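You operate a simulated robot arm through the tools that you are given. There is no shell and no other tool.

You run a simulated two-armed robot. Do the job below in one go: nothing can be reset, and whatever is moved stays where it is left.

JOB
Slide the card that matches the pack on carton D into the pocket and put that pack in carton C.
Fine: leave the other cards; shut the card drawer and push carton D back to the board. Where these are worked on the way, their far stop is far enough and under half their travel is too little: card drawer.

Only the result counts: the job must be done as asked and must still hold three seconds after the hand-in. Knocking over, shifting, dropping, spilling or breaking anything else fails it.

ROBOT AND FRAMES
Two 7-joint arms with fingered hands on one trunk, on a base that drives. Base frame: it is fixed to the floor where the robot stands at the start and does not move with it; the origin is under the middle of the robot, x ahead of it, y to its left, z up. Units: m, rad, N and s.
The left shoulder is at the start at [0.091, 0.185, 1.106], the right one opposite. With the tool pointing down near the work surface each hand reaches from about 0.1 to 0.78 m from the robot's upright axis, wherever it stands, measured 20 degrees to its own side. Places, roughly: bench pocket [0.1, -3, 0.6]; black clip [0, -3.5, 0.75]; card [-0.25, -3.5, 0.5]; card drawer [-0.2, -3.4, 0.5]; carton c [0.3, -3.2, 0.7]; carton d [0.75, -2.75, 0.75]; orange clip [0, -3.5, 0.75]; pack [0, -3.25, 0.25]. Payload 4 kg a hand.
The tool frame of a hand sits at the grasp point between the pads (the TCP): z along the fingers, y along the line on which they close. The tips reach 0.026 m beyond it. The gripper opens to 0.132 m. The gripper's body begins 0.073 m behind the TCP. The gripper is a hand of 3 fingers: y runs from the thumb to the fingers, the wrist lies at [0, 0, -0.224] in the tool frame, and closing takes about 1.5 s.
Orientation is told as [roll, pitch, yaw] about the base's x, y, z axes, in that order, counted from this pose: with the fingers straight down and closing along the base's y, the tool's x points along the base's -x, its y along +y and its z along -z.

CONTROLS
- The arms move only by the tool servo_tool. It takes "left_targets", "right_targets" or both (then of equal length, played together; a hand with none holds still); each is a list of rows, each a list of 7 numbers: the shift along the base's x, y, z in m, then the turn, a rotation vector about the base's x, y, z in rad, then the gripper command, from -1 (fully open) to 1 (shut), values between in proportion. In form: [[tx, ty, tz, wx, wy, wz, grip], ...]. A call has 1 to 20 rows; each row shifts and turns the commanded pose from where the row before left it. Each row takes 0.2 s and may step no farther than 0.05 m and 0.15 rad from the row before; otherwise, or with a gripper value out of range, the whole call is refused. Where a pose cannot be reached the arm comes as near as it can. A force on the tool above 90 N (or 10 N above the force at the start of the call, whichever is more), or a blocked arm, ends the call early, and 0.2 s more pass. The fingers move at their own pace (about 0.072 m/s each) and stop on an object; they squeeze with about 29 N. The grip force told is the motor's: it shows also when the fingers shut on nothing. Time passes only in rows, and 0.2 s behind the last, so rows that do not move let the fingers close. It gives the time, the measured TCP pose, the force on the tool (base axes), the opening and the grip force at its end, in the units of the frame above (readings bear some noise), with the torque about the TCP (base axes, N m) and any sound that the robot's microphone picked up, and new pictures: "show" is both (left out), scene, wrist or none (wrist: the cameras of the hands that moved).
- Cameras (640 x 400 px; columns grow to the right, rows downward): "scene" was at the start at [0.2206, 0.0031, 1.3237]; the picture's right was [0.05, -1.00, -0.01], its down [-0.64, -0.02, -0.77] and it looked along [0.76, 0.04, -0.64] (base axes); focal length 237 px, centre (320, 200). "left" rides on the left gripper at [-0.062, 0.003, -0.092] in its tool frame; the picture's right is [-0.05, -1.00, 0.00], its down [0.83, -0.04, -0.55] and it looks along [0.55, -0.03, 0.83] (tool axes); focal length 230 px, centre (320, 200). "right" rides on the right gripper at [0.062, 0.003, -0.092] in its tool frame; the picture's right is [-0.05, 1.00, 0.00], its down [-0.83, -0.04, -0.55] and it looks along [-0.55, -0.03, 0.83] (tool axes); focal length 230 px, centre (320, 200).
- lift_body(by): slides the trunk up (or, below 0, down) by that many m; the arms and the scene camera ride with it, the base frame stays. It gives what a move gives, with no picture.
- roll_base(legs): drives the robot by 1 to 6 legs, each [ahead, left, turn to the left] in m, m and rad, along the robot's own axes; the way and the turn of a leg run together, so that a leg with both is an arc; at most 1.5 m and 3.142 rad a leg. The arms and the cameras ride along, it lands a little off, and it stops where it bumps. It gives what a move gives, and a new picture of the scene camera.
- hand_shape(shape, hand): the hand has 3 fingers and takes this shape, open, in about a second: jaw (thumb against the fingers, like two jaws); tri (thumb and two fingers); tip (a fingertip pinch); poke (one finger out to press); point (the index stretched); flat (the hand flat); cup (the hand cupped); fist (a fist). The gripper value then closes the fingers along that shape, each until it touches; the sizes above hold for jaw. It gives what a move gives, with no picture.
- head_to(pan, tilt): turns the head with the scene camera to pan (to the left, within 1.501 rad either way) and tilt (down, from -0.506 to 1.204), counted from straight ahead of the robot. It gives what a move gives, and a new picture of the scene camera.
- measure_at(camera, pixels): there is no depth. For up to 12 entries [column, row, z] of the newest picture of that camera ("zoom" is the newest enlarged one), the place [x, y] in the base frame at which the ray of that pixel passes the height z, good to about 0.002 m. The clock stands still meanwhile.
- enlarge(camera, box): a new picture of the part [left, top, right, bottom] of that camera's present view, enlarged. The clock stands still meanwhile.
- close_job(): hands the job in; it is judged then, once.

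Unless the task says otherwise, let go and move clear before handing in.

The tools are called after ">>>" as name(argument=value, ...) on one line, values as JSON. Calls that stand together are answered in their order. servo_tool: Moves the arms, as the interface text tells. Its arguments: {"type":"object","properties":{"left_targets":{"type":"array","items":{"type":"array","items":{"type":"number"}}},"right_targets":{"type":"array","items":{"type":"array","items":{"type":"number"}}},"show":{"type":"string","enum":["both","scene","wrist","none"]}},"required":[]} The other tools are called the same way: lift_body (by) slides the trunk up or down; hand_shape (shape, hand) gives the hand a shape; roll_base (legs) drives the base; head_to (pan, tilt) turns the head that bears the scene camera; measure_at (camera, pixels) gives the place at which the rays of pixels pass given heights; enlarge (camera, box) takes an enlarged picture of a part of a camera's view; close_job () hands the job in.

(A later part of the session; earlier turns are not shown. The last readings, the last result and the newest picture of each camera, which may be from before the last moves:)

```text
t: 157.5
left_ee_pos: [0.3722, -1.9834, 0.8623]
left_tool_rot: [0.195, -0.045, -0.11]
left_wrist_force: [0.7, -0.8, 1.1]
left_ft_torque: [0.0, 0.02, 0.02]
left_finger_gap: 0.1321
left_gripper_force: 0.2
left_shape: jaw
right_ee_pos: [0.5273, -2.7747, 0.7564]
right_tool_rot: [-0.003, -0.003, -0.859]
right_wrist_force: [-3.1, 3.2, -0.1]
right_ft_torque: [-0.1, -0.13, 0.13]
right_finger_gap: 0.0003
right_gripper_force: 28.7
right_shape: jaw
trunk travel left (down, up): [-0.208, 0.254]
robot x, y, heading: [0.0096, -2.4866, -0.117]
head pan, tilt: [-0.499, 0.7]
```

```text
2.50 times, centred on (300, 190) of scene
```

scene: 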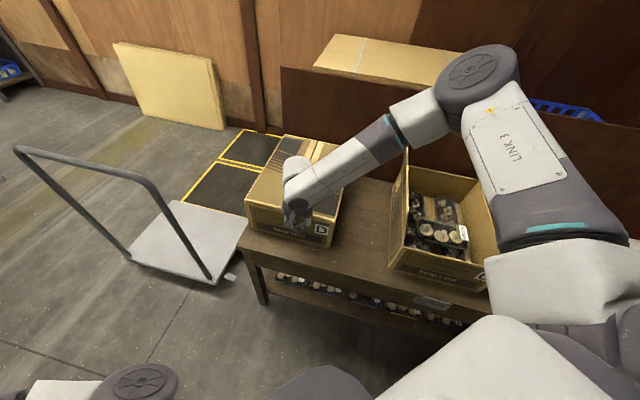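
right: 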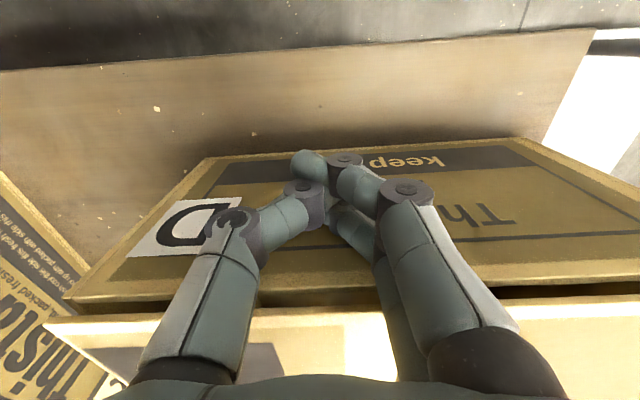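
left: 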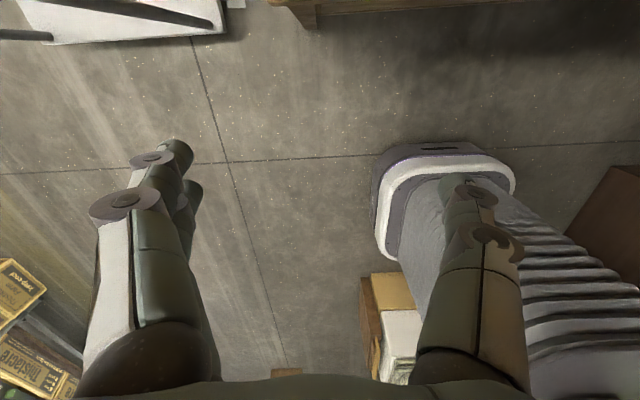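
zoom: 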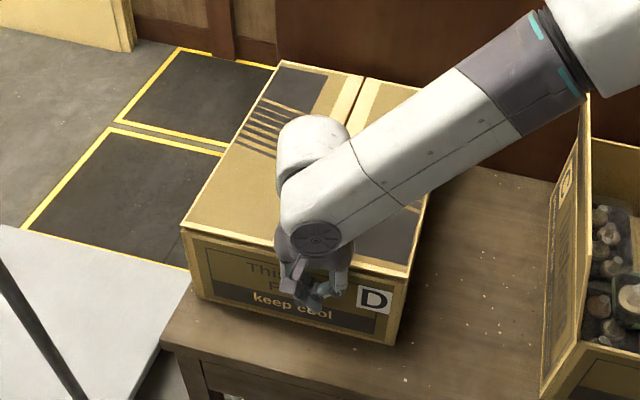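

D slides straight. I push on in small steps until the force shows it meets the board.

>>> servo_tool(right_targets=[[0.0033, -0.0038, 0, 0, 0, 0, 1], [0.0033, -0.0038, 0, 0, 0, 0, 1], [0, 0, 0, 0, 0, 0, 1]], show="none")

>>> servo_tool(right_targets=[[0.0033, -0.0038, 0, 0, 0, 0, 1], [0, 0, 0, 0, 0, 0, 1]], show="none")

>>> servo_tool(right_targets=[[0.0033, -0.0038, 0, 0, 0, 0, 1], [0, 0, 0, 0, 0, 0, 1]], show="both")

```text
t: 158.3
left_ee_pos: [0.3717, -1.9833, 0.8627]
left_tool_rot: [0.195, -0.045, -0.11]
left_wrist_force: [0.2, -0.3, -0.9]
left_ft_torque: [-0.01, 0.02, 0.03]
left_finger_gap: 0.132
left_gripper_force: 0.0
left_shape: jaw
right_ee_pos: [0.5326, -2.7821, 0.7558]
right_tool_rot: [-0.002, -0.002, -0.858]
right_wrist_force: [-3.4, 3.4, 0.2]
right_ft_torque: [-0.11, -0.08, 0.11]
right_finger_gap: 0.0
right_gripper_force: 29.2
right_shape: jaw
trunk travel left (down, up): [-0.208, 0.254]
robot x, y, heading: [0.0059, -2.4875, -0.117]
head pan, tilt: [-0.499, 0.7]
```

```text
t: 158.9
left_ee_pos: [0.3715, -1.9842, 0.8618]
left_tool_rot: [0.195, -0.047, -0.109]
left_wrist_force: [-0.4, -0.4, -0.4]
left_ft_torque: [-0.04, -0.02, 0.0]
left_finger_gap: 0.1324
left_gripper_force: 0.1
left_shape: jaw
right_ee_pos: [0.5362, -2.7854, 0.7559]
right_tool_rot: [-0.003, -0.001, -0.858]
right_wrist_force: [-3.0, 2.6, 0.2]
right_ft_torque: [-0.08, -0.08, 0.1]
right_finger_gap: 0.0
right_gripper_force: 28.4
right_shape: jaw
trunk travel left (down, up): [-0.208, 0.254]
robot x, y, heading: [0.0048, -2.4841, -0.12]
head pan, tilt: [-0.499, 0.7]
```

```text
t: 159.5
left_ee_pos: [0.3719, -1.9828, 0.8631]
left_tool_rot: [0.195, -0.046, -0.11]
left_wrist_force: [0.0, 0.3, 0.0]
left_ft_torque: [0.0, 0.0, 0.03]
left_finger_gap: 0.1318
left_gripper_force: 0.0
left_shape: jaw
right_ee_pos: [0.5393, -2.7892, 0.7559]
right_tool_rot: [-0.005, -0.002, -0.858]
right_wrist_force: [-3.2, 2.7, -1.1]
right_ft_torque: [-0.16, -0.11, 0.14]
right_finger_gap: 0.0
right_gripper_force: 28.9
right_shape: jaw
trunk travel left (down, up): [-0.208, 0.254]
robot x, y, heading: [0.0031, -2.4817, -0.116]
head pan, tilt: [-0.499, 0.7]
```

scene: 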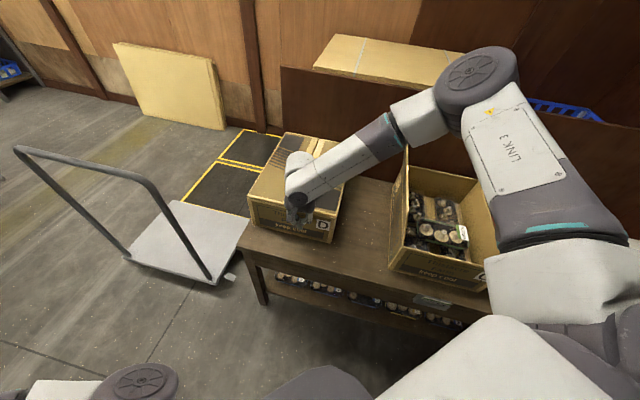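
right: 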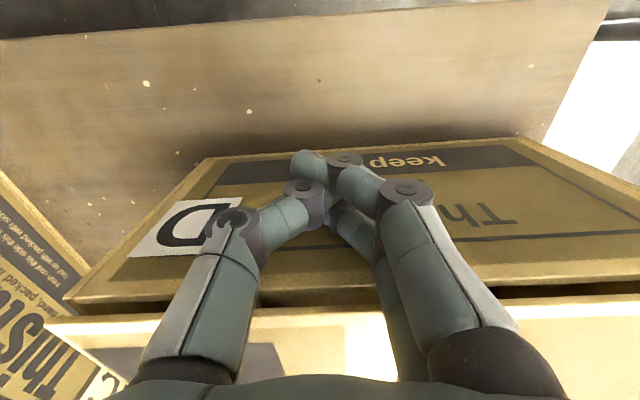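

Still sliding at about 4 N. I continue until the force rises.

>>> servo_tool(right_targets=[[0.0033, -0.0038, 0, 0, 0, 0, 1], [0.0033, -0.0038, 0, 0, 0, 0, 1], [0, 0, 0, 0, 0, 0, 1]], show="none")

>>> servo_tool(right_targets=[[0.0033, -0.0038, 0, 0, 0, 0, 1], [0, 0, 0, 0, 0, 0, 1]], show="none")

>>> servo_tool(right_targets=[[0.002, -0.0023, 0, 0, 0, 0, 1], [0, 0, 0, 0, 0, 0, 1]], show="both")

```text
t: 160.3
left_ee_pos: [0.3696, -1.9811, 0.8616]
left_tool_rot: [0.191, -0.048, -0.109]
left_wrist_force: [1.1, 0.5, -0.4]
left_ft_torque: [0.01, 0.0, 0.0]
left_finger_gap: 0.1321
left_gripper_force: 0.1
left_shape: jaw
right_ee_pos: [0.5437, -2.79, 0.7558]
right_tool_rot: [-0.004, 0.003, -0.851]
right_wrist_force: [-14.7, 35.4, -4.3]
right_ft_torque: [-1.07, -0.31, 1.17]
right_finger_gap: 0.0
right_gripper_force: 28.7
right_shape: jaw
trunk travel left (down, up): [-0.208, 0.254]
robot x, y, heading: [0.008, -2.4848, -0.113]
head pan, tilt: [-0.499, 0.7]
```

```text
t: 160.9
left_ee_pos: [0.3699, -1.9795, 0.862]
left_tool_rot: [0.192, -0.049, -0.109]
left_wrist_force: [-0.2, 0.4, 0.3]
left_ft_torque: [-0.01, -0.02, 0.01]
left_finger_gap: 0.1319
left_gripper_force: 0.0
left_shape: jaw
right_ee_pos: [0.5425, -2.7909, 0.7566]
right_tool_rot: [-0.005, 0.002, -0.846]
right_wrist_force: [-25.7, 52.6, -5.5]
right_ft_torque: [-1.57, -0.54, 1.77]
right_finger_gap: 0.0
right_gripper_force: 29.0
right_shape: jaw
trunk travel left (down, up): [-0.208, 0.254]
robot x, y, heading: [0.0044, -2.4863, -0.115]
head pan, tilt: [-0.499, 0.7]
```

```text
t: 161.5
left_ee_pos: [0.3697, -1.9801, 0.8609]
left_tool_rot: [0.19, -0.051, -0.109]
left_wrist_force: [0.1, 0.8, 0.0]
left_ft_torque: [0.01, 0.01, 0.0]
left_finger_gap: 0.1317
left_gripper_force: 0.1
left_shape: jaw
right_ee_pos: [0.5429, -2.7919, 0.7572]
right_tool_rot: [-0.006, 0.007, -0.844]
right_wrist_force: [-32.5, 59.8, -6.3]
right_ft_torque: [-1.82, -0.71, 2.12]
right_finger_gap: 0.0
right_gripper_force: 29.4
right_shape: jaw
trunk travel left (down, up): [-0.208, 0.254]
robot x, y, heading: [0.0059, -2.4869, -0.112]
head pan, tilt: [-0.499, 0.7]
```

scene: 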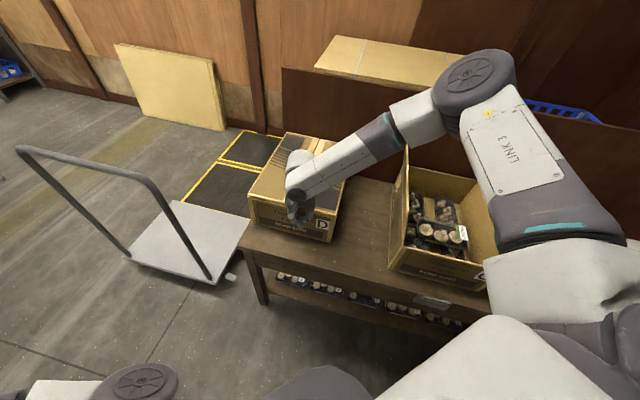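
right: 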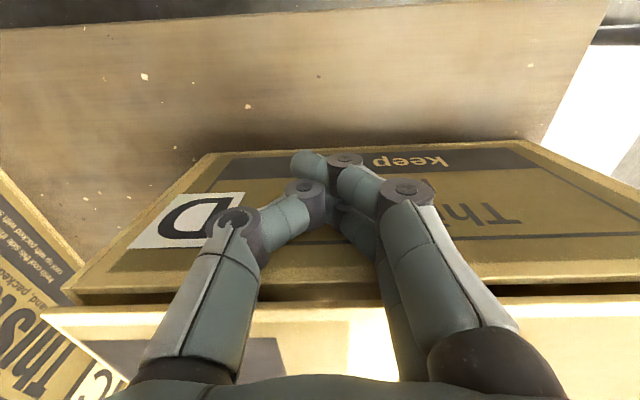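

The force jumped to about 68 N: D is against the board. I back off and raise the hand.

>>> servo_tool(right_targets=[[-0.0065, 0.0076, 0, 0, 0, 0, 1], [-0.0065, 0.0076, 0, 0, 0, 0, 1], [-0.0098, 0.0114, 0, 0, 0, 0, 1], [-0.013, 0.0152, 0, 0, 0, 0, 1], [-0.0195, 0.0228, 0, 0, 0, 0, 1], [-0.0195, 0.0228, 0.02, 0, 0, 0, 1], [0, 0, 0.04, 0, 0, 0, 1], [0, 0, 0.045, 0, 0, 0, 1], [0, 0, 0.045, 0, 0, 0, 1], [0, 0, 0.045, 0, 0, 0, 1], [0, 0, 0.045, 0, 0, 0, 1], [0, 0, 0, 0, 0, 0, 1]], show="scene")

>>> enlarge(camera="scene", box=[210, 100, 540, 330])

```text
t: 164.1
left_ee_pos: [0.3733, -1.984, 0.8632]
left_tool_rot: [0.196, -0.045, -0.111]
left_wrist_force: [0.2, 0.2, 0.4]
left_ft_torque: [-0.01, 0.06, -0.01]
left_finger_gap: 0.132
left_gripper_force: 0.0
left_shape: jaw
right_ee_pos: [0.4771, -2.7162, 0.9947]
right_tool_rot: [-0.002, 0.001, -0.861]
right_wrist_force: [1.0, -0.3, -1.1]
right_ft_torque: [-0.04, 0.03, -0.01]
right_finger_gap: 0.0
right_gripper_force: 29.0
right_shape: jaw
trunk travel left (down, up): [-0.208, 0.254]
robot x, y, heading: [0.0026, -2.4837, -0.115]
head pan, tilt: [-0.499, 0.7]
```

scene: 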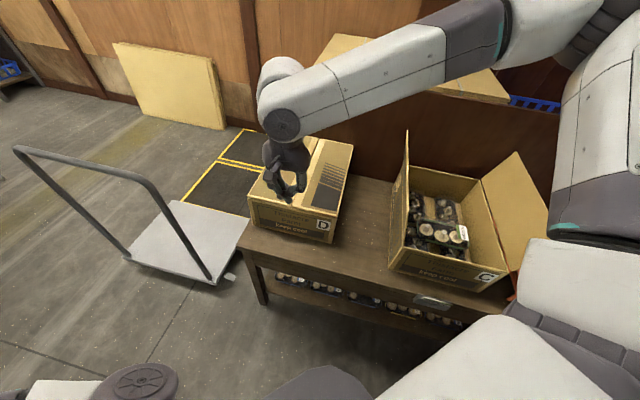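

```text
1.74 times, centred on (375, 215) of scene
```

zoom: 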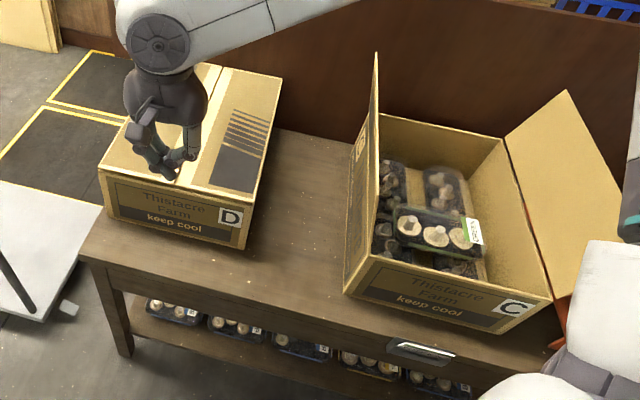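

D is at the board and the pack lies in C with GREEN label up. Now I go back to the drawer: back off, turn to face the bench and move right.

>>> roll_base(legs=[[-0.1, 0, 0], [0, 0, -0.752], [-0.05, 0, 0], [0, -0.32, 0]])

>>> head_to(pan=-0.2, tilt=0.7)

```text
t: 169.5
left_ee_pos: [0.2383, -2.5277, 0.8644]
left_tool_rot: [0.196, -0.045, -0.866]
left_wrist_force: [0.1, 0.4, 0.5]
left_ft_torque: [-0.02, 0.01, 0.0]
left_finger_gap: 0.132
left_gripper_force: 0.0
left_shape: jaw
right_ee_pos: [-0.187, -3.132, 0.9956]
right_tool_rot: [-0.003, -0.001, -1.614]
right_wrist_force: [0.3, -0.7, 1.3]
right_ft_torque: [-0.02, 0.0, -0.02]
right_finger_gap: 0.0
right_gripper_force: 28.7
right_shape: jaw
trunk travel left (down, up): [-0.208, 0.254]
robot x, y, heading: [-0.369, -2.6412, -0.872]
head pan, tilt: [-0.499, 0.7]
```

scene: 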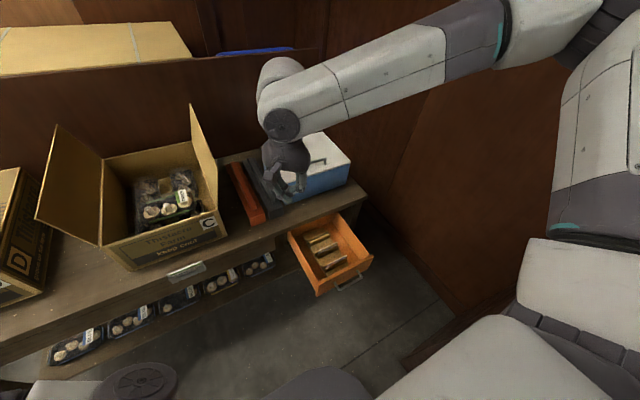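

```text
t: 170.3
left_ee_pos: [0.2386, -2.527, 0.8637]
left_tool_rot: [0.196, -0.044, -0.864]
left_wrist_force: [0.2, 0.3, -0.7]
left_ft_torque: [0.02, 0.0, 0.02]
left_finger_gap: 0.1319
left_gripper_force: 0.1
left_shape: jaw
right_ee_pos: [-0.1878, -3.1332, 0.996]
right_tool_rot: [-0.004, -0.001, -1.614]
right_wrist_force: [0.0, 0.1, 0.1]
right_ft_torque: [0.0, -0.01, 0.0]
right_finger_gap: 0.0
right_gripper_force: 29.2
right_shape: jaw
trunk travel left (down, up): [-0.208, 0.254]
robot x, y, heading: [-0.3715, -2.6402, -0.867]
head pan, tilt: [-0.201, 0.7]
```

scene: 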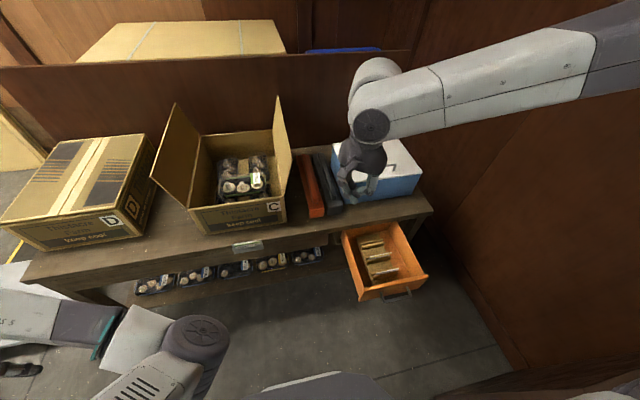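

The drawer is open at (385,265). I back off 0.1 m, lower the trunk, and then bring the right hand to point forward at the handle as before.

>>> roll_base(legs=[[-0.1, 0, 0]])

>>> lift_body(by=-0.06)

>>> servo_tool(right_targets=[[0, 0, -0.02, 0, 0, 0.125, 1], [0, 0, -0.02, 0, 0, 0.125, 1], [0, 0, -0.02, 0, 0, 0.125, 1], [0, 0, -0.02, 0, 0, 0.125, 0.5], [0, 0, -0.02, 0, 0, 0.125, 0], [0, 0, -0.02, 0, 0, 0.125, 0], [0, 0, 0, 0, 0, 0, 0]], show="both")

```text
t: 171.5
left_ee_pos: [0.1737, -2.4505, 0.8629]
left_tool_rot: [0.195, -0.046, -0.867]
left_wrist_force: [0.2, -0.8, -0.1]
left_ft_torque: [0.01, 0.0, 0.0]
left_finger_gap: 0.1318
left_gripper_force: 0.1
left_shape: jaw
right_ee_pos: [-0.2529, -3.0561, 0.9965]
right_tool_rot: [-0.005, -0.002, -1.614]
right_wrist_force: [0.3, -0.1, -0.8]
right_ft_torque: [0.01, 0.0, 0.0]
right_finger_gap: 0.0002
right_gripper_force: 29.3
right_shape: jaw
trunk travel left (down, up): [-0.208, 0.254]
robot x, y, heading: [-0.4364, -2.5679, -0.871]
head pan, tilt: [-0.201, 0.7]
```

scene: 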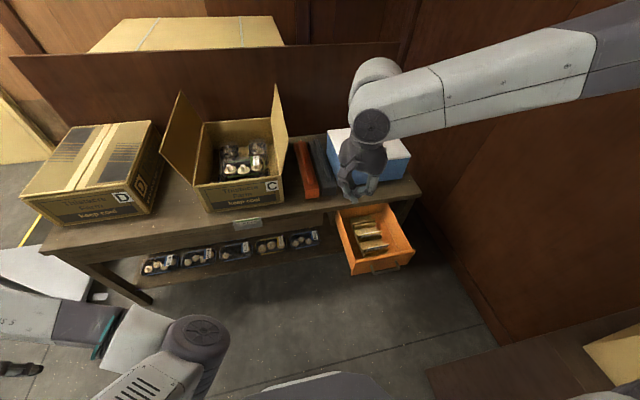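

```text
t: 172.5
left_ee_pos: [0.1743, -2.4503, 0.8041]
left_tool_rot: [0.196, -0.047, -0.865]
left_wrist_force: [-0.5, -0.7, 0.7]
left_ft_torque: [-0.02, -0.01, 0.0]
left_finger_gap: 0.132
left_gripper_force: 0.1
left_shape: jaw
right_ee_pos: [-0.2524, -3.0564, 0.9373]
right_tool_rot: [-0.002, -0.002, -1.615]
right_wrist_force: [-0.7, 0.5, -0.8]
right_ft_torque: [-0.01, 0.0, -0.02]
right_finger_gap: 0.0
right_gripper_force: 28.4
right_shape: jaw
trunk travel left (down, up): [-0.148, 0.314]
robot x, y, heading: [-0.4396, -2.5622, -0.872]
head pan, tilt: [-0.201, 0.7]
```

```text
t: 174.1
left_ee_pos: [0.1739, -2.4505, 0.8021]
left_tool_rot: [0.195, -0.047, -0.866]
left_wrist_force: [0.7, 0.2, 0.6]
left_ft_torque: [0.0, 0.01, 0.05]
left_finger_gap: 0.132
left_gripper_force: 0.1
left_shape: jaw
right_ee_pos: [-0.2532, -3.0578, 0.8153]
right_tool_rot: [-0.003, -0.002, -0.863]
right_wrist_force: [-0.2, 0.3, 0.0]
right_ft_torque: [0.02, -0.03, 0.0]
right_finger_gap: 0.0653
right_gripper_force: 0.0
right_shape: jaw
trunk travel left (down, up): [-0.148, 0.314]
robot x, y, heading: [-0.4377, -2.5624, -0.871]
head pan, tilt: [-0.201, 0.7]
```

scene: 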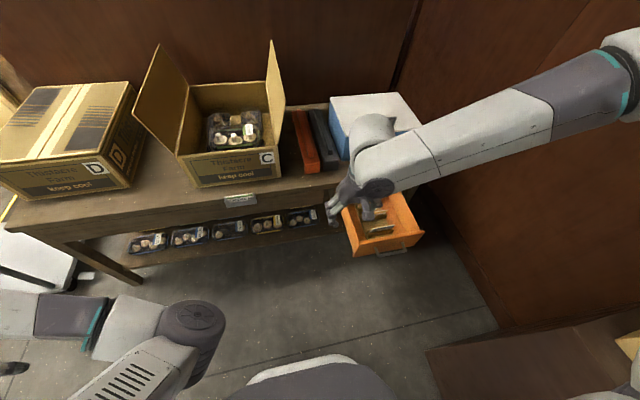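
right: 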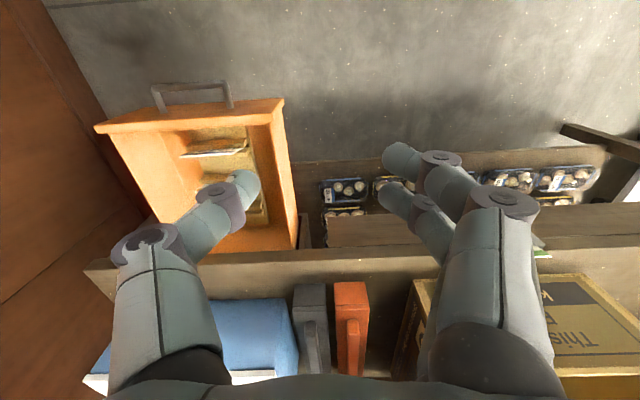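

The hand is vertical at (V 2.156, W −2.18). I turn it to point forward again while moving right, back and down to the pre-grasp spot before the handle.

>>> servo_tool(right_targets=[[-0.01614, -0.0017, -0.012, -0.1218, 0.00875, 0.0863, 0], [-0.01614, -0.0017, -0.014, -0.1218, 0.00875, 0.0863, 0], [-0.01614, -0.0017, -0.016, -0.1218, 0.00875, 0.0863, 0], [-0.01614, -0.0017, -0.0185, -0.1218, 0.00875, 0.0863, 0], [-0.01614, -0.0017, -0.0185, -0.1218, 0.00875, 0.0863, 0], [-0.01614, -0.0017, -0.0185, -0.1218, 0.00875, 0.0863, 0], [-0.01614, -0.0017, -0.0185, -0.1218, 0.00875, 0.0863, 0], [-0.01614, -0.0017, -0.0185, -0.1218, 0.00875, 0.0863, 0], [-0.01614, -0.0017, -0.0185, -0.1218, 0.00875, 0.0863, 0], [-0.01614, -0.0017, -0.0185, -0.1218, 0.00875, 0.0863, 0], [-0.01614, -0.0017, -0.02, -0.1218, 0.00875, 0.0863, 0], [-0.01614, -0.0017, -0.022, -0.1218, 0.00875, 0.0863, 0], [-0.01614, -0.0017, -0.022, -0.1218, 0.00875, 0.0863, 0], [-0.01614, -0.0017, -0.022, -0.1218, 0.00875, 0.0863, 0], [0, 0, 0, 0, 0, 0, 0]], show="both")

```text
t: 177.3
left_ee_pos: [0.1748, -2.4506, 0.8032]
left_tool_rot: [0.194, -0.046, -0.865]
left_wrist_force: [0.2, 0.4, 0.2]
left_ft_torque: [0.0, 0.0, 0.01]
left_finger_gap: 0.1319
left_gripper_force: 0.1
left_shape: jaw
right_ee_pos: [-0.4858, -3.1804, 0.7221]
right_tool_rot: [-1.363, -0.168, 0.457]
right_wrist_force: [0.1, -0.7, 0.3]
right_ft_torque: [-0.01, 0.04, 0.02]
right_finger_gap: 0.0655
right_gripper_force: 0.0
right_shape: jaw
right hand out of reach, approached as far as the arm can: row 8, 9, 10, 11, 12, 13, 14
trunk travel left (down, up): [-0.148, 0.314]
robot x, y, heading: [-0.437, -2.564, -0.869]
head pan, tilt: [-0.201, 0.7]
```

scene: 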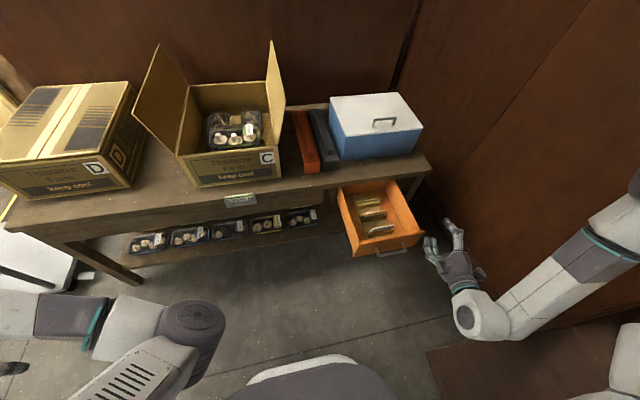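
right: 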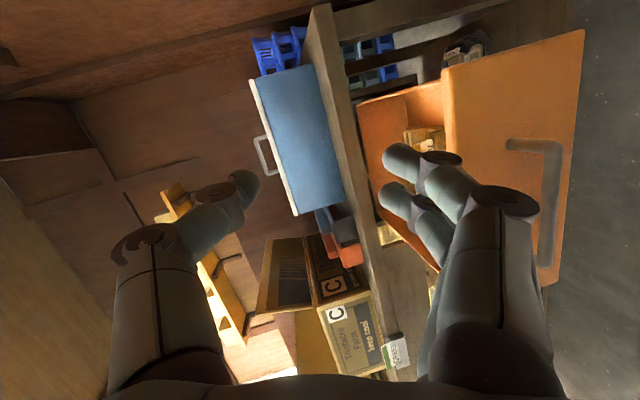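

The forward-pointing pose is out of reach this close in, so I'll push the drawer shut by its handle with the hand pointing down instead. I turn the hand back to vertical before the drawer.

>>> servo_tool(right_targets=[[0, 0.005, 0, 0.1192, -0.0118, -0.082, 0.3], [0, 0.005, 0, 0.1192, -0.0118, -0.082, 0.6], [0, 0.005, 0, 0.1192, -0.0118, -0.082, 1], [0, 0.005, 0, 0.1192, -0.0118, -0.082, 1], [0, 0.005, 0, 0.1192, -0.0118, -0.082, 1], [0, 0.005, 0, 0.1192, -0.0118, -0.082, 1], [0, 0.005, 0, 0.1192, -0.0118, -0.082, 1], [0, 0.005, 0, 0.1192, -0.0118, -0.082, 1], [0, 0.005, 0, 0.1192, -0.0118, -0.082, 1], [0, 0.005, 0, 0.1192, -0.0118, -0.082, 1], [0, 0.005, 0, 0.1192, -0.0118, -0.082, 1], [0, 0.005, 0, 0.1192, -0.0118, -0.082, 1], [0, 0, 0, 0, 0, 0, 1]], show="both")

```text
t: 180.1
left_ee_pos: [0.1736, -2.4514, 0.8023]
left_tool_rot: [0.196, -0.045, -0.865]
left_wrist_force: [0.0, 0.1, -0.5]
left_ft_torque: [-0.01, 0.0, 0.01]
left_finger_gap: 0.1321
left_gripper_force: 0.1
left_shape: jaw
right_ee_pos: [-0.4848, -3.1209, 0.7218]
right_tool_rot: [0.0, 0.001, -0.863]
right_wrist_force: [0.0, 0.3, -0.8]
right_ft_torque: [0.02, 0.01, 0.01]
right_finger_gap: 0.0
right_gripper_force: 29.2
right_shape: jaw
trunk travel left (down, up): [-0.148, 0.314]
robot x, y, heading: [-0.4363, -2.5626, -0.871]
head pan, tilt: [-0.201, 0.7]
```

scene: 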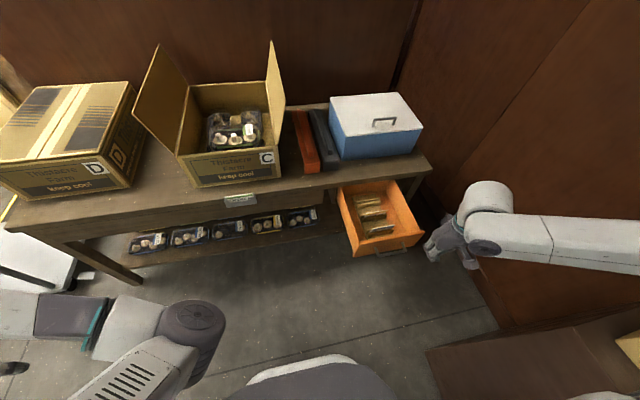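
right: 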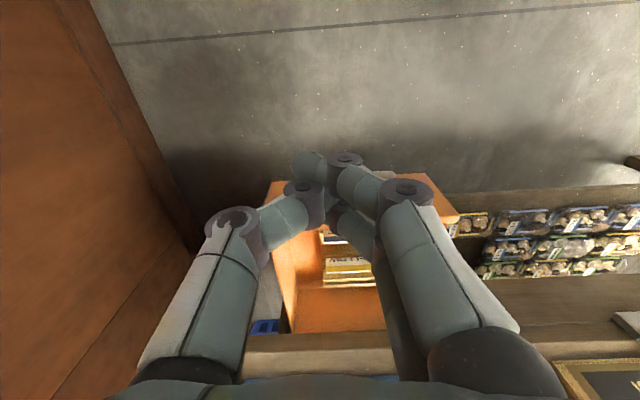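

The closed hand hangs vertically at (V 2.053, W −2.400). I check the handle's place in the wrist view before lowering.

>>> enlarge(camera="scene", box=[330, 170, 450, 270])

>>> measure_at(camera="scene", pixels=[[356, 256, 0.6], [423, 235, 0.6], [375, 253, 0.556], [405, 248, 0.556], [390, 251, 0.556]])

```text
4.00 times, centred on (390, 220) of scene
```

zoom: 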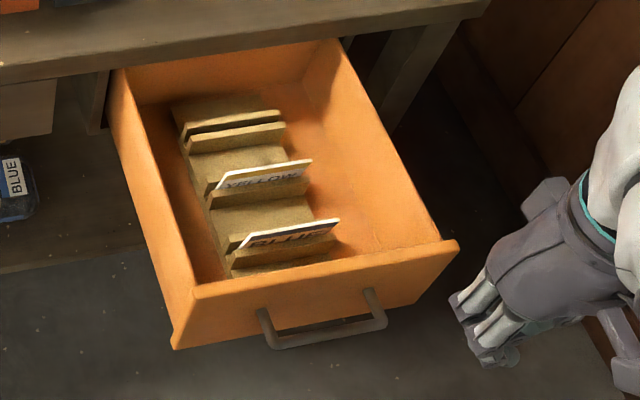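

```text
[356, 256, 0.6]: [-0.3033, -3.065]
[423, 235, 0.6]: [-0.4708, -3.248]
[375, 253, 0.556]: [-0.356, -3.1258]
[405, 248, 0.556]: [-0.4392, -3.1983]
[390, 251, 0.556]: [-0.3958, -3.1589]
```

>>> measure_at(camera="scene", pixels=[[378, 256.3, 0.556], [406.3, 250.5, 0.556], [359, 243.5, 0.6], [424.5, 230.5, 0.6], [392, 253.5, 0.556]])

```text
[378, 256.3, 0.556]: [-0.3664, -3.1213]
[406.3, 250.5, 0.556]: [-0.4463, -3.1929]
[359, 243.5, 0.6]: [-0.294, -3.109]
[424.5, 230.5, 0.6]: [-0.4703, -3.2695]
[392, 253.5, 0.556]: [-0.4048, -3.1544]
```

The handle bar is at V 2.132, W −2.417…−2.310. I lower the hand to z 0.565 in front of it.

>>> servo_tool(right_targets=[[0, 0, -0.035, 0, 0, 0, 1], [0, 0, -0.035, 0, 0, 0, 1], [0, 0, -0.035, 0, 0, 0, 1], [0, 0, -0.03, 0, 0, 0, 1], [0, 0, -0.02, 0, 0, 0, 1], [0, 0, 0, 0, 0, 0, 1]], show="both")

>>> enlarge(camera="scene", box=[330, 170, 470, 290])

```text
t: 181.5
left_ee_pos: [0.1741, -2.4509, 0.8035]
left_tool_rot: [0.195, -0.045, -0.866]
left_wrist_force: [-0.5, 0.6, -0.2]
left_ft_torque: [0.0, 0.05, 0.03]
left_finger_gap: 0.132
left_gripper_force: 0.1
left_shape: jaw
right_ee_pos: [-0.4851, -3.1213, 0.5685]
right_tool_rot: [0.001, 0.001, -0.863]
right_wrist_force: [-0.2, 0.2, -0.4]
right_ft_torque: [-0.04, 0.02, -0.02]
right_finger_gap: 0.0
right_gripper_force: 28.7
right_shape: jaw
trunk travel left (down, up): [-0.148, 0.314]
robot x, y, heading: [-0.4353, -2.5627, -0.872]
head pan, tilt: [-0.201, 0.7]
```

scene: 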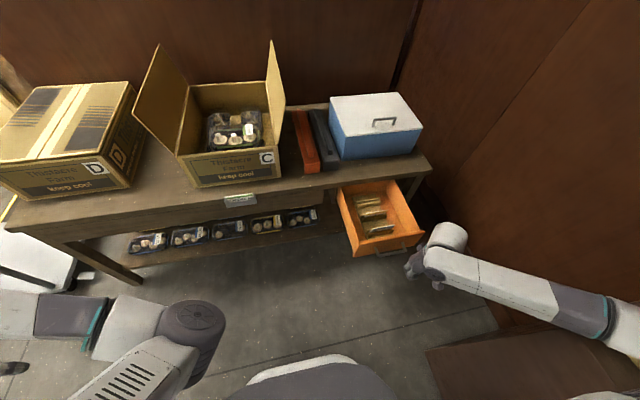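
right: 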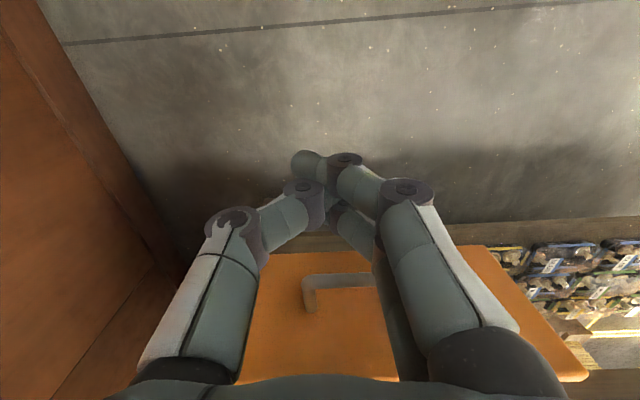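

```text
3.33 times, centred on (400, 230) of scene
```

zoom: 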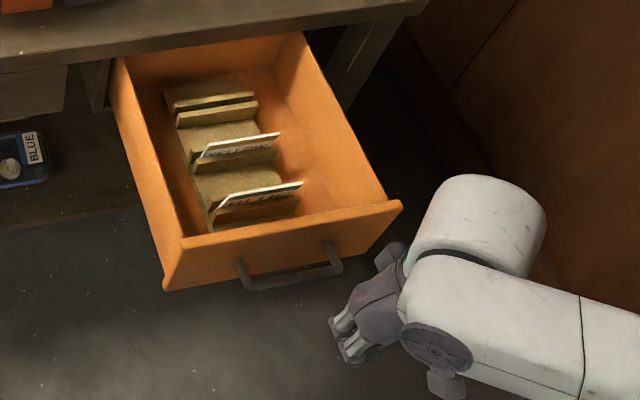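

The hand is in front of the handle at its height. I push ahead 0.1 m.

>>> servo_tool(right_targets=[[0.013, -0.0152, 0, 0, 0, 0, 1], [0.013, -0.0152, 0, 0, 0, 0, 1], [0.0098, -0.0114, 0, 0, 0, 0, 1], [0.0098, -0.0114, 0, 0, 0, 0, 1], [0.0098, -0.0114, 0, 0, 0, 0, 1], [0.0098, -0.0114, 0, 0, 0, 0, 1], [0, 0, 0, 0, 0, 0, 1]], show="both")

>>> enlarge(camera="scene", box=[330, 150, 470, 270])

```text
t: 183.1
left_ee_pos: [0.1739, -2.451, 0.8024]
left_tool_rot: [0.196, -0.046, -0.866]
left_wrist_force: [0.6, 0.5, -0.1]
left_ft_torque: [-0.04, 0.0, -0.02]
left_finger_gap: 0.1321
left_gripper_force: 0.1
left_shape: jaw
right_ee_pos: [-0.4203, -3.197, 0.5671]
right_tool_rot: [0.001, 0.001, -0.864]
right_wrist_force: [-0.5, 0.0, -0.5]
right_ft_torque: [-0.04, -0.01, 0.01]
right_finger_gap: 0.0
right_gripper_force: 29.4
right_shape: jaw
trunk travel left (down, up): [-0.148, 0.314]
robot x, y, heading: [-0.4353, -2.5678, -0.873]
head pan, tilt: [-0.201, 0.7]
```

scene: 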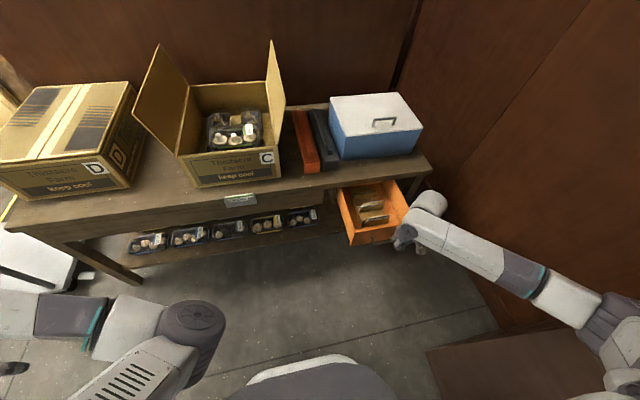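
right: 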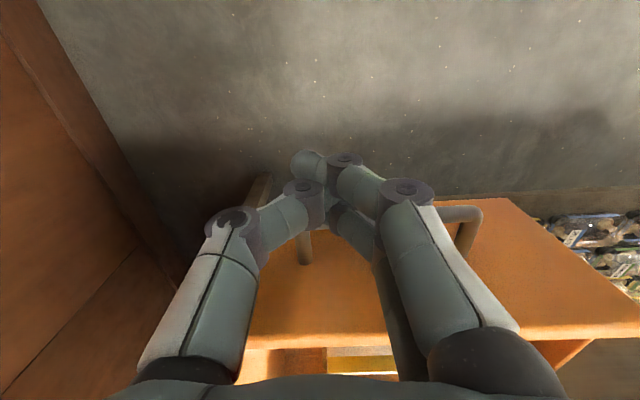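

```text
3.33 times, centred on (400, 210) of scene
```

zoom: 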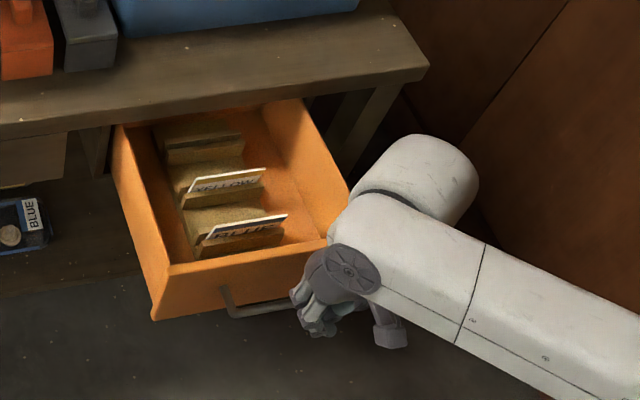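

The drawer slides in easily (force near zero). I push on 0.1 m more.

>>> servo_tool(right_targets=[[0.0098, -0.0114, 0, 0, 0, 0, 1], [0.0098, -0.0114, 0, 0, 0, 0, 1], [0.0098, -0.0114, 0, 0, 0, 0, 1], [0.0098, -0.0114, 0, 0, 0, 0, 1], [0.0098, -0.0114, 0, 0, 0, 0, 1], [0.0098, -0.0114, 0, 0, 0, 0, 1], [0.0098, -0.0114, 0, 0, 0, 0, 1], [0, 0, 0, 0, 0, 0, 1]], show="both")

>>> enlarge(camera="scene", box=[330, 150, 470, 270])

```text
t: 184.9
left_ee_pos: [0.1737, -2.451, 0.8039]
left_tool_rot: [0.198, -0.046, -0.865]
left_wrist_force: [0.1, 0.5, -0.1]
left_ft_torque: [-0.03, 0.01, -0.02]
left_finger_gap: 0.1318
left_gripper_force: 0.1
left_shape: jaw
right_ee_pos: [-0.352, -3.2761, 0.5681]
right_tool_rot: [-0.001, -0.001, -0.865]
right_wrist_force: [0.2, -1.2, -0.6]
right_ft_torque: [0.0, -0.02, 0.01]
right_finger_gap: 0.0
right_gripper_force: 29.0
right_shape: jaw
trunk travel left (down, up): [-0.148, 0.314]
robot x, y, heading: [-0.4366, -2.5662, -0.869]
head pan, tilt: [-0.201, 0.7]
```

scene: 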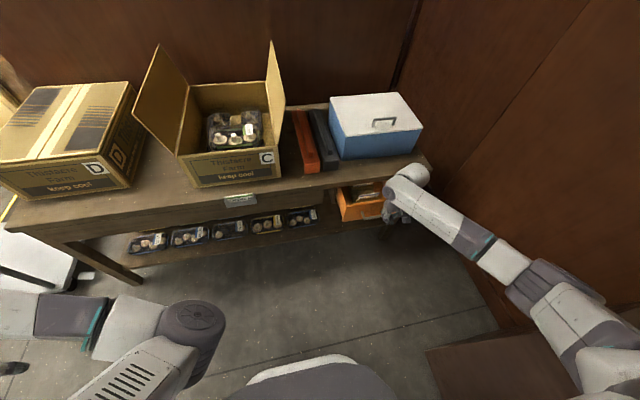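
right: 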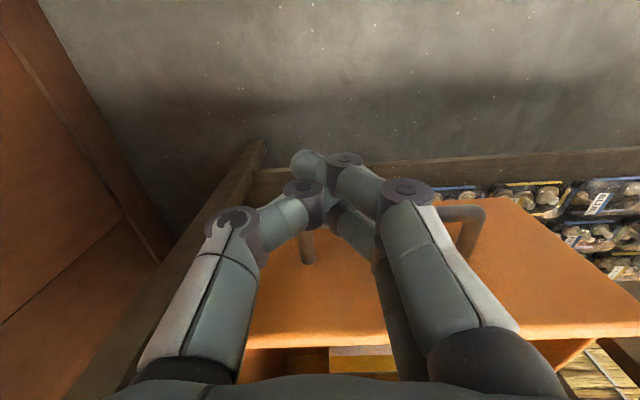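

```text
3.33 times, centred on (400, 210) of scene
```

zoom: 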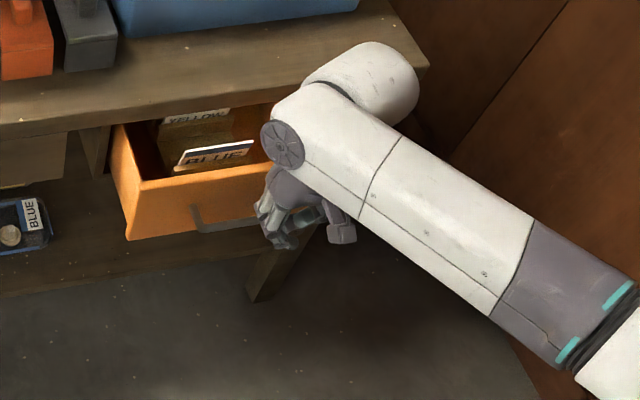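

>>> measure_at(camera="scene", pixels=[[343, 159, 0.645], [420, 150, 0.645], [320, 172, 0.645], [302, 174, 0.645]])

>>> servo_tool(right_targets=[[0.0065, -0.0076, 0, 0, 0, 0, 1], [0.0065, -0.0076, 0, 0, 0, 0, 1], [0.0065, -0.0076, 0, 0, 0, 0, 1], [0.0065, -0.0076, 0, 0, 0, 0, 1], [0.0065, -0.0076, 0, 0, 0, 0, 1], [0.0065, -0.0076, 0, 0, 0, 0, 1], [0, 0, 0, 0, 0, 0, 1]], show="both")

```text
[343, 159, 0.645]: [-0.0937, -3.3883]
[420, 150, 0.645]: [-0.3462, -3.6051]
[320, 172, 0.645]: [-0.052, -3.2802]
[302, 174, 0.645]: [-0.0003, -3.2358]
```

```text
t: 186.5
left_ee_pos: [0.1737, -2.451, 0.8035]
left_tool_rot: [0.196, -0.045, -0.867]
left_wrist_force: [-0.2, -0.5, -0.5]
left_ft_torque: [0.03, -0.01, 0.01]
left_finger_gap: 0.132
left_gripper_force: 0.0
left_shape: jaw
right_ee_pos: [-0.3117, -3.3227, 0.5679]
right_tool_rot: [0.0, 0.0, -0.863]
right_wrist_force: [0.1, 0.5, 0.5]
right_ft_torque: [0.0, 0.01, 0.0]
right_finger_gap: 0.0
right_gripper_force: 29.4
right_shape: jaw
trunk travel left (down, up): [-0.148, 0.314]
robot x, y, heading: [-0.4375, -2.5645, -0.875]
head pan, tilt: [-0.201, 0.7]
```

scene: 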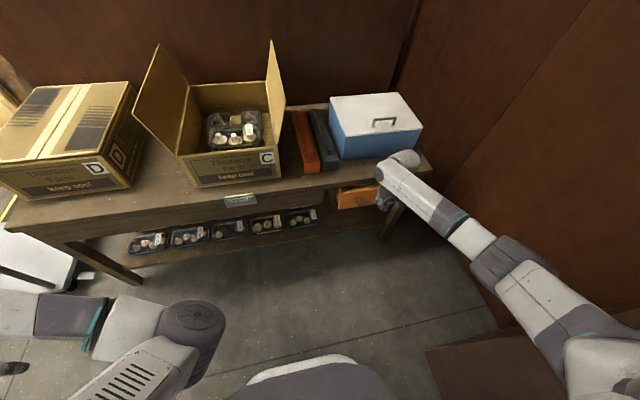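
right: 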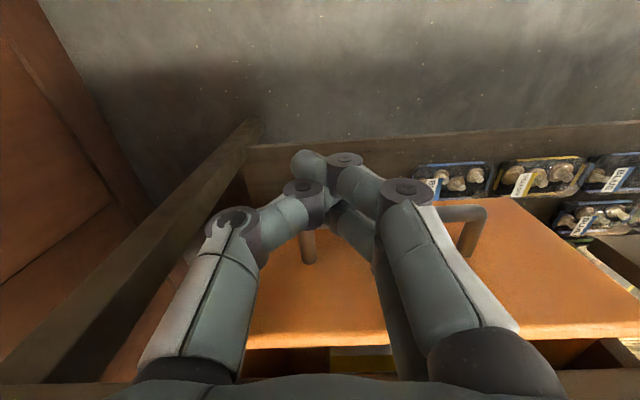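

Nearly closed (V 2.319). I push the last centimetres slowly, watching the force.

>>> servo_tool(right_targets=[[0.0033, -0.0038, 0, 0, 0, 0, 1], [0.0033, -0.0038, 0, 0, 0, 0, 1], [0.0033, -0.0038, 0, 0, 0, 0, 1], [0, 0, 0, 0, 0, 0, 1]], show="none")

>>> servo_tool(right_targets=[[0.0033, -0.0038, 0, 0, 0, 0, 1], [0.0033, -0.0038, 0, 0, 0, 0, 1], [0, 0, 0, 0, 0, 0, 1]], show="both")

>>> enlarge(camera="scene", box=[310, 140, 450, 260])

```text
t: 187.5
left_ee_pos: [0.1744, -2.452, 0.8026]
left_tool_rot: [0.197, -0.045, -0.867]
left_wrist_force: [-0.5, 0.7, 0.4]
left_ft_torque: [0.01, -0.02, -0.01]
left_finger_gap: 0.1319
left_gripper_force: 0.1
left_shape: jaw
right_ee_pos: [-0.302, -3.3324, 0.5683]
right_tool_rot: [0.0, 0.004, -0.863]
right_wrist_force: [-0.5, 1.0, 0.0]
right_ft_torque: [-0.01, 0.03, -0.02]
right_finger_gap: 0.0
right_gripper_force: 29.1
right_shape: jaw
trunk travel left (down, up): [-0.148, 0.314]
robot x, y, heading: [-0.4342, -2.5653, -0.871]
head pan, tilt: [-0.201, 0.7]
```

```text
t: 188.3
left_ee_pos: [0.1747, -2.4511, 0.8039]
left_tool_rot: [0.197, -0.046, -0.867]
left_wrist_force: [0.3, 0.4, 0.6]
left_ft_torque: [-0.06, 0.02, 0.0]
left_finger_gap: 0.1319
left_gripper_force: 0.0
left_shape: jaw
right_ee_pos: [-0.2951, -3.3415, 0.5663]
right_tool_rot: [-0.001, 0.001, -0.864]
right_wrist_force: [-1.1, 0.9, 0.5]
right_ft_torque: [0.01, -0.01, -0.01]
right_finger_gap: 0.0
right_gripper_force: 29.4
right_shape: jaw
trunk travel left (down, up): [-0.148, 0.314]
robot x, y, heading: [-0.4389, -2.5596, -0.868]
head pan, tilt: [-0.201, 0.7]
```

scene: 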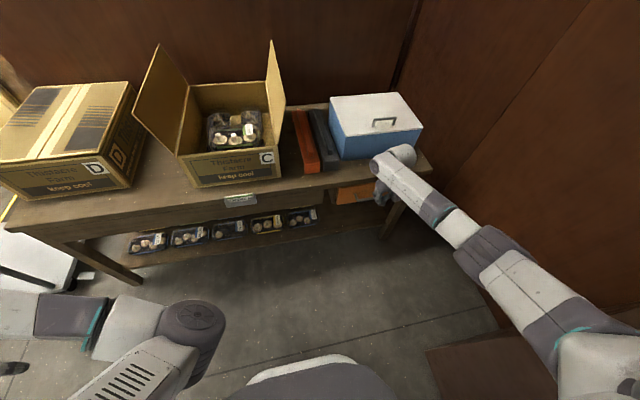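
right: 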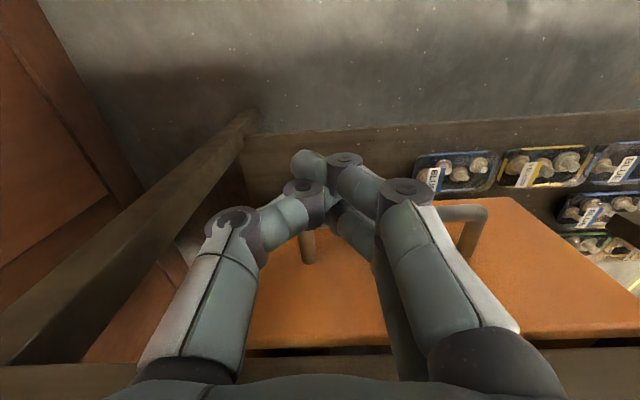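

```text
3.33 times, centred on (380, 200) of scene
```

zoom: 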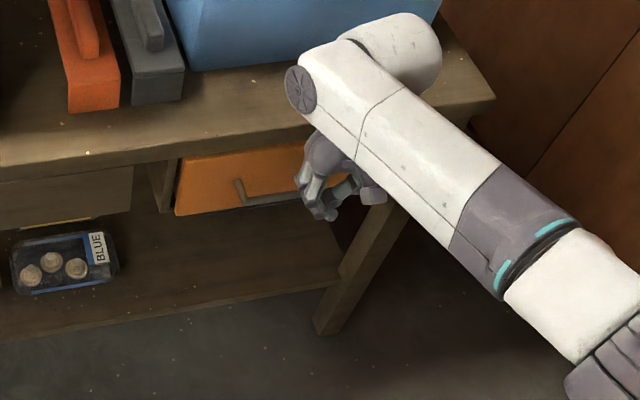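

>>> servo_tool(right_targets=[[0.0033, -0.0038, 0, 0, 0, 0, 1], [0, 0, 0, 0, 0, 0, 1]], show="none")

>>> servo_tool(right_targets=[[0.0033, -0.0038, 0, 0, 0, 0, 1], [0, 0, 0, 0, 0, 0, 1]], show="none")

>>> servo_tool(right_targets=[[0.0033, -0.0038, 0, 0, 0, 0, 1], [0, 0, 0, 0, 0, 0, 1]], show="both")

```text
t: 188.9
left_ee_pos: [0.173, -2.4499, 0.8037]
left_tool_rot: [0.196, -0.046, -0.865]
left_wrist_force: [0.3, -0.8, -0.2]
left_ft_torque: [0.01, 0.01, -0.04]
left_finger_gap: 0.132
left_gripper_force: 0.1
left_shape: jaw
right_ee_pos: [-0.2934, -3.3441, 0.5671]
right_tool_rot: [0.0, 0.001, -0.864]
right_wrist_force: [-4.6, 6.2, 1.0]
right_ft_torque: [0.02, 0.1, -0.04]
right_finger_gap: 0.0001
right_gripper_force: 29.5
right_shape: jaw
trunk travel left (down, up): [-0.148, 0.314]
robot x, y, heading: [-0.4368, -2.5639, -0.866]
head pan, tilt: [-0.201, 0.7]
```

```text
t: 189.5
left_ee_pos: [0.1723, -2.4499, 0.8037]
left_tool_rot: [0.196, -0.048, -0.865]
left_wrist_force: [-0.6, -0.4, 0.3]
left_ft_torque: [0.01, -0.02, -0.03]
left_finger_gap: 0.132
left_gripper_force: 0.0
left_shape: jaw
right_ee_pos: [-0.2931, -3.3462, 0.5674]
right_tool_rot: [-0.001, 0.007, -0.866]
right_wrist_force: [-18.2, 24.9, 2.0]
right_ft_torque: [0.26, 0.23, -0.08]
right_finger_gap: 0.0
right_gripper_force: 28.9
right_shape: jaw
trunk travel left (down, up): [-0.148, 0.314]
robot x, y, heading: [-0.4334, -2.5656, -0.873]
head pan, tilt: [-0.201, 0.7]
```

```text
t: 190.1
left_ee_pos: [0.1728, -2.4491, 0.804]
left_tool_rot: [0.195, -0.052, -0.866]
left_wrist_force: [0.8, -0.4, -0.2]
left_ft_torque: [0.0, -0.04, -0.02]
left_finger_gap: 0.1319
left_gripper_force: 0.0
left_shape: jaw
right_ee_pos: [-0.2916, -3.3458, 0.5665]
right_tool_rot: [-0.003, 0.016, -0.866]
right_wrist_force: [-34.0, 46.1, 5.6]
right_ft_torque: [0.48, 0.28, 0.01]
right_finger_gap: 0.0
right_gripper_force: 29.3
right_shape: jaw
trunk travel left (down, up): [-0.148, 0.314]
robot x, y, heading: [-0.44, -2.5666, -0.868]
head pan, tilt: [-0.201, 0.7]
```

scene: 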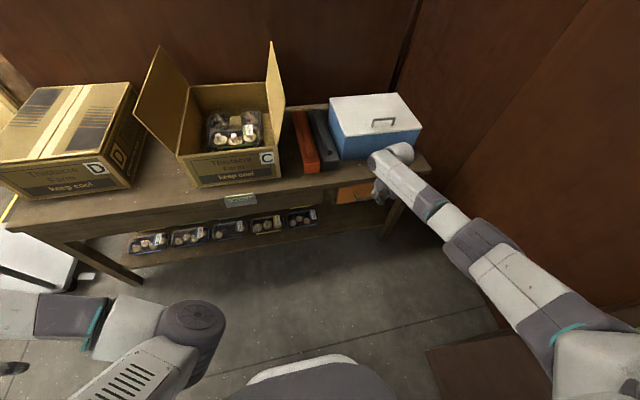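
right: 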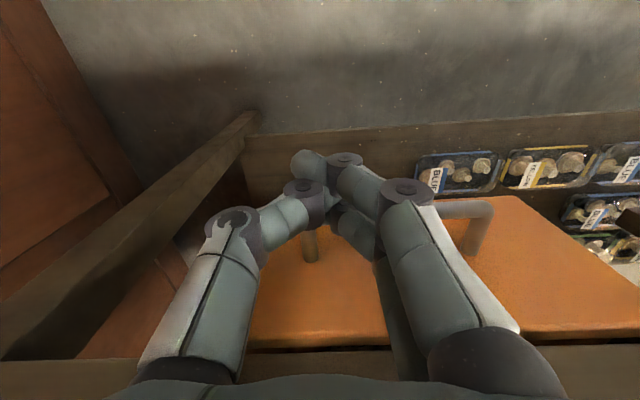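

The force rose to 57 N: the drawer is at its closed stop. I withdraw the hand and check.

>>> servo_tool(right_targets=[[-0.0065, 0.0076, 0, 0, 0, 0, 1], [-0.0098, 0.0114, 0, 0, 0, 0, 1], [-0.013, 0.0152, 0, 0, 0, 0, 1], [-0.0195, 0.0228, 0, 0, 0, 0, 1], [-0.0195, 0.0228, 0, 0, 0, 0, 1], [-0.0195, 0.0228, 0.0, 0, 0, 0, 1], [-0.013, 0.0152, 0.03, 0, 0, 0, 0.5], [0, 0, 0.04, 0, 0, 0, 0], [0, 0, 0.04, 0, 0, 0, 0], [0, 0, 0.04, 0, 0, 0, 0], [0, 0, 0, 0, 0, 0, 0]], show="both")

>>> enlarge(camera="scene", box=[280, 130, 450, 250])

```text
t: 192.5
left_ee_pos: [0.1742, -2.4512, 0.8023]
left_tool_rot: [0.197, -0.045, -0.866]
left_wrist_force: [-0.7, 0.4, 0.4]
left_ft_torque: [0.02, -0.01, -0.01]
left_finger_gap: 0.1319
left_gripper_force: 0.1
left_shape: jaw
right_ee_pos: [-0.387, -3.2352, 0.7159]
right_tool_rot: [-0.002, 0.001, -0.864]
right_wrist_force: [-0.9, 0.0, 0.0]
right_ft_torque: [-0.02, -0.03, -0.01]
right_finger_gap: 0.0655
right_gripper_force: 0.2
right_shape: jaw
trunk travel left (down, up): [-0.148, 0.314]
robot x, y, heading: [-0.4347, -2.5641, -0.871]
head pan, tilt: [-0.201, 0.7]
```

scene: 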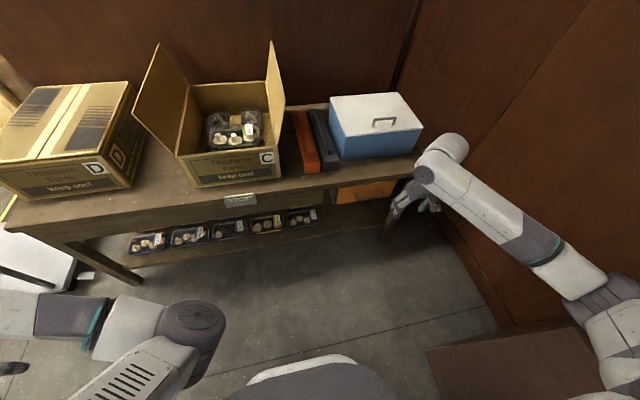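
right: 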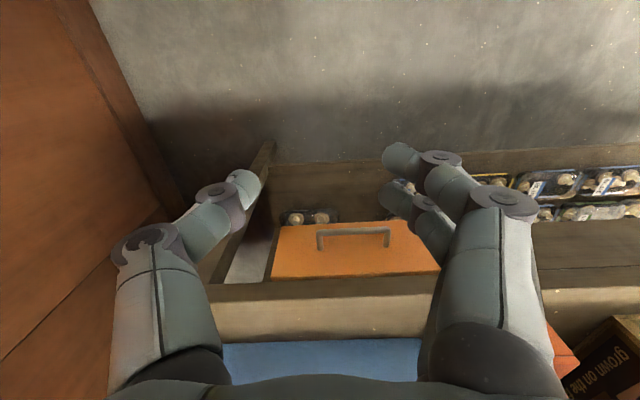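

```text
3.33 times, centred on (365, 190) of scene
```

zoom: 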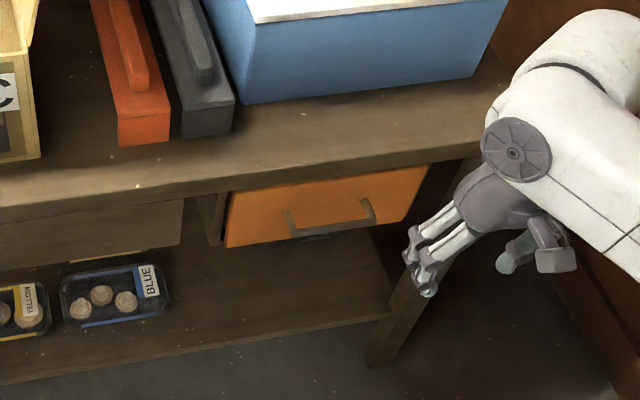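

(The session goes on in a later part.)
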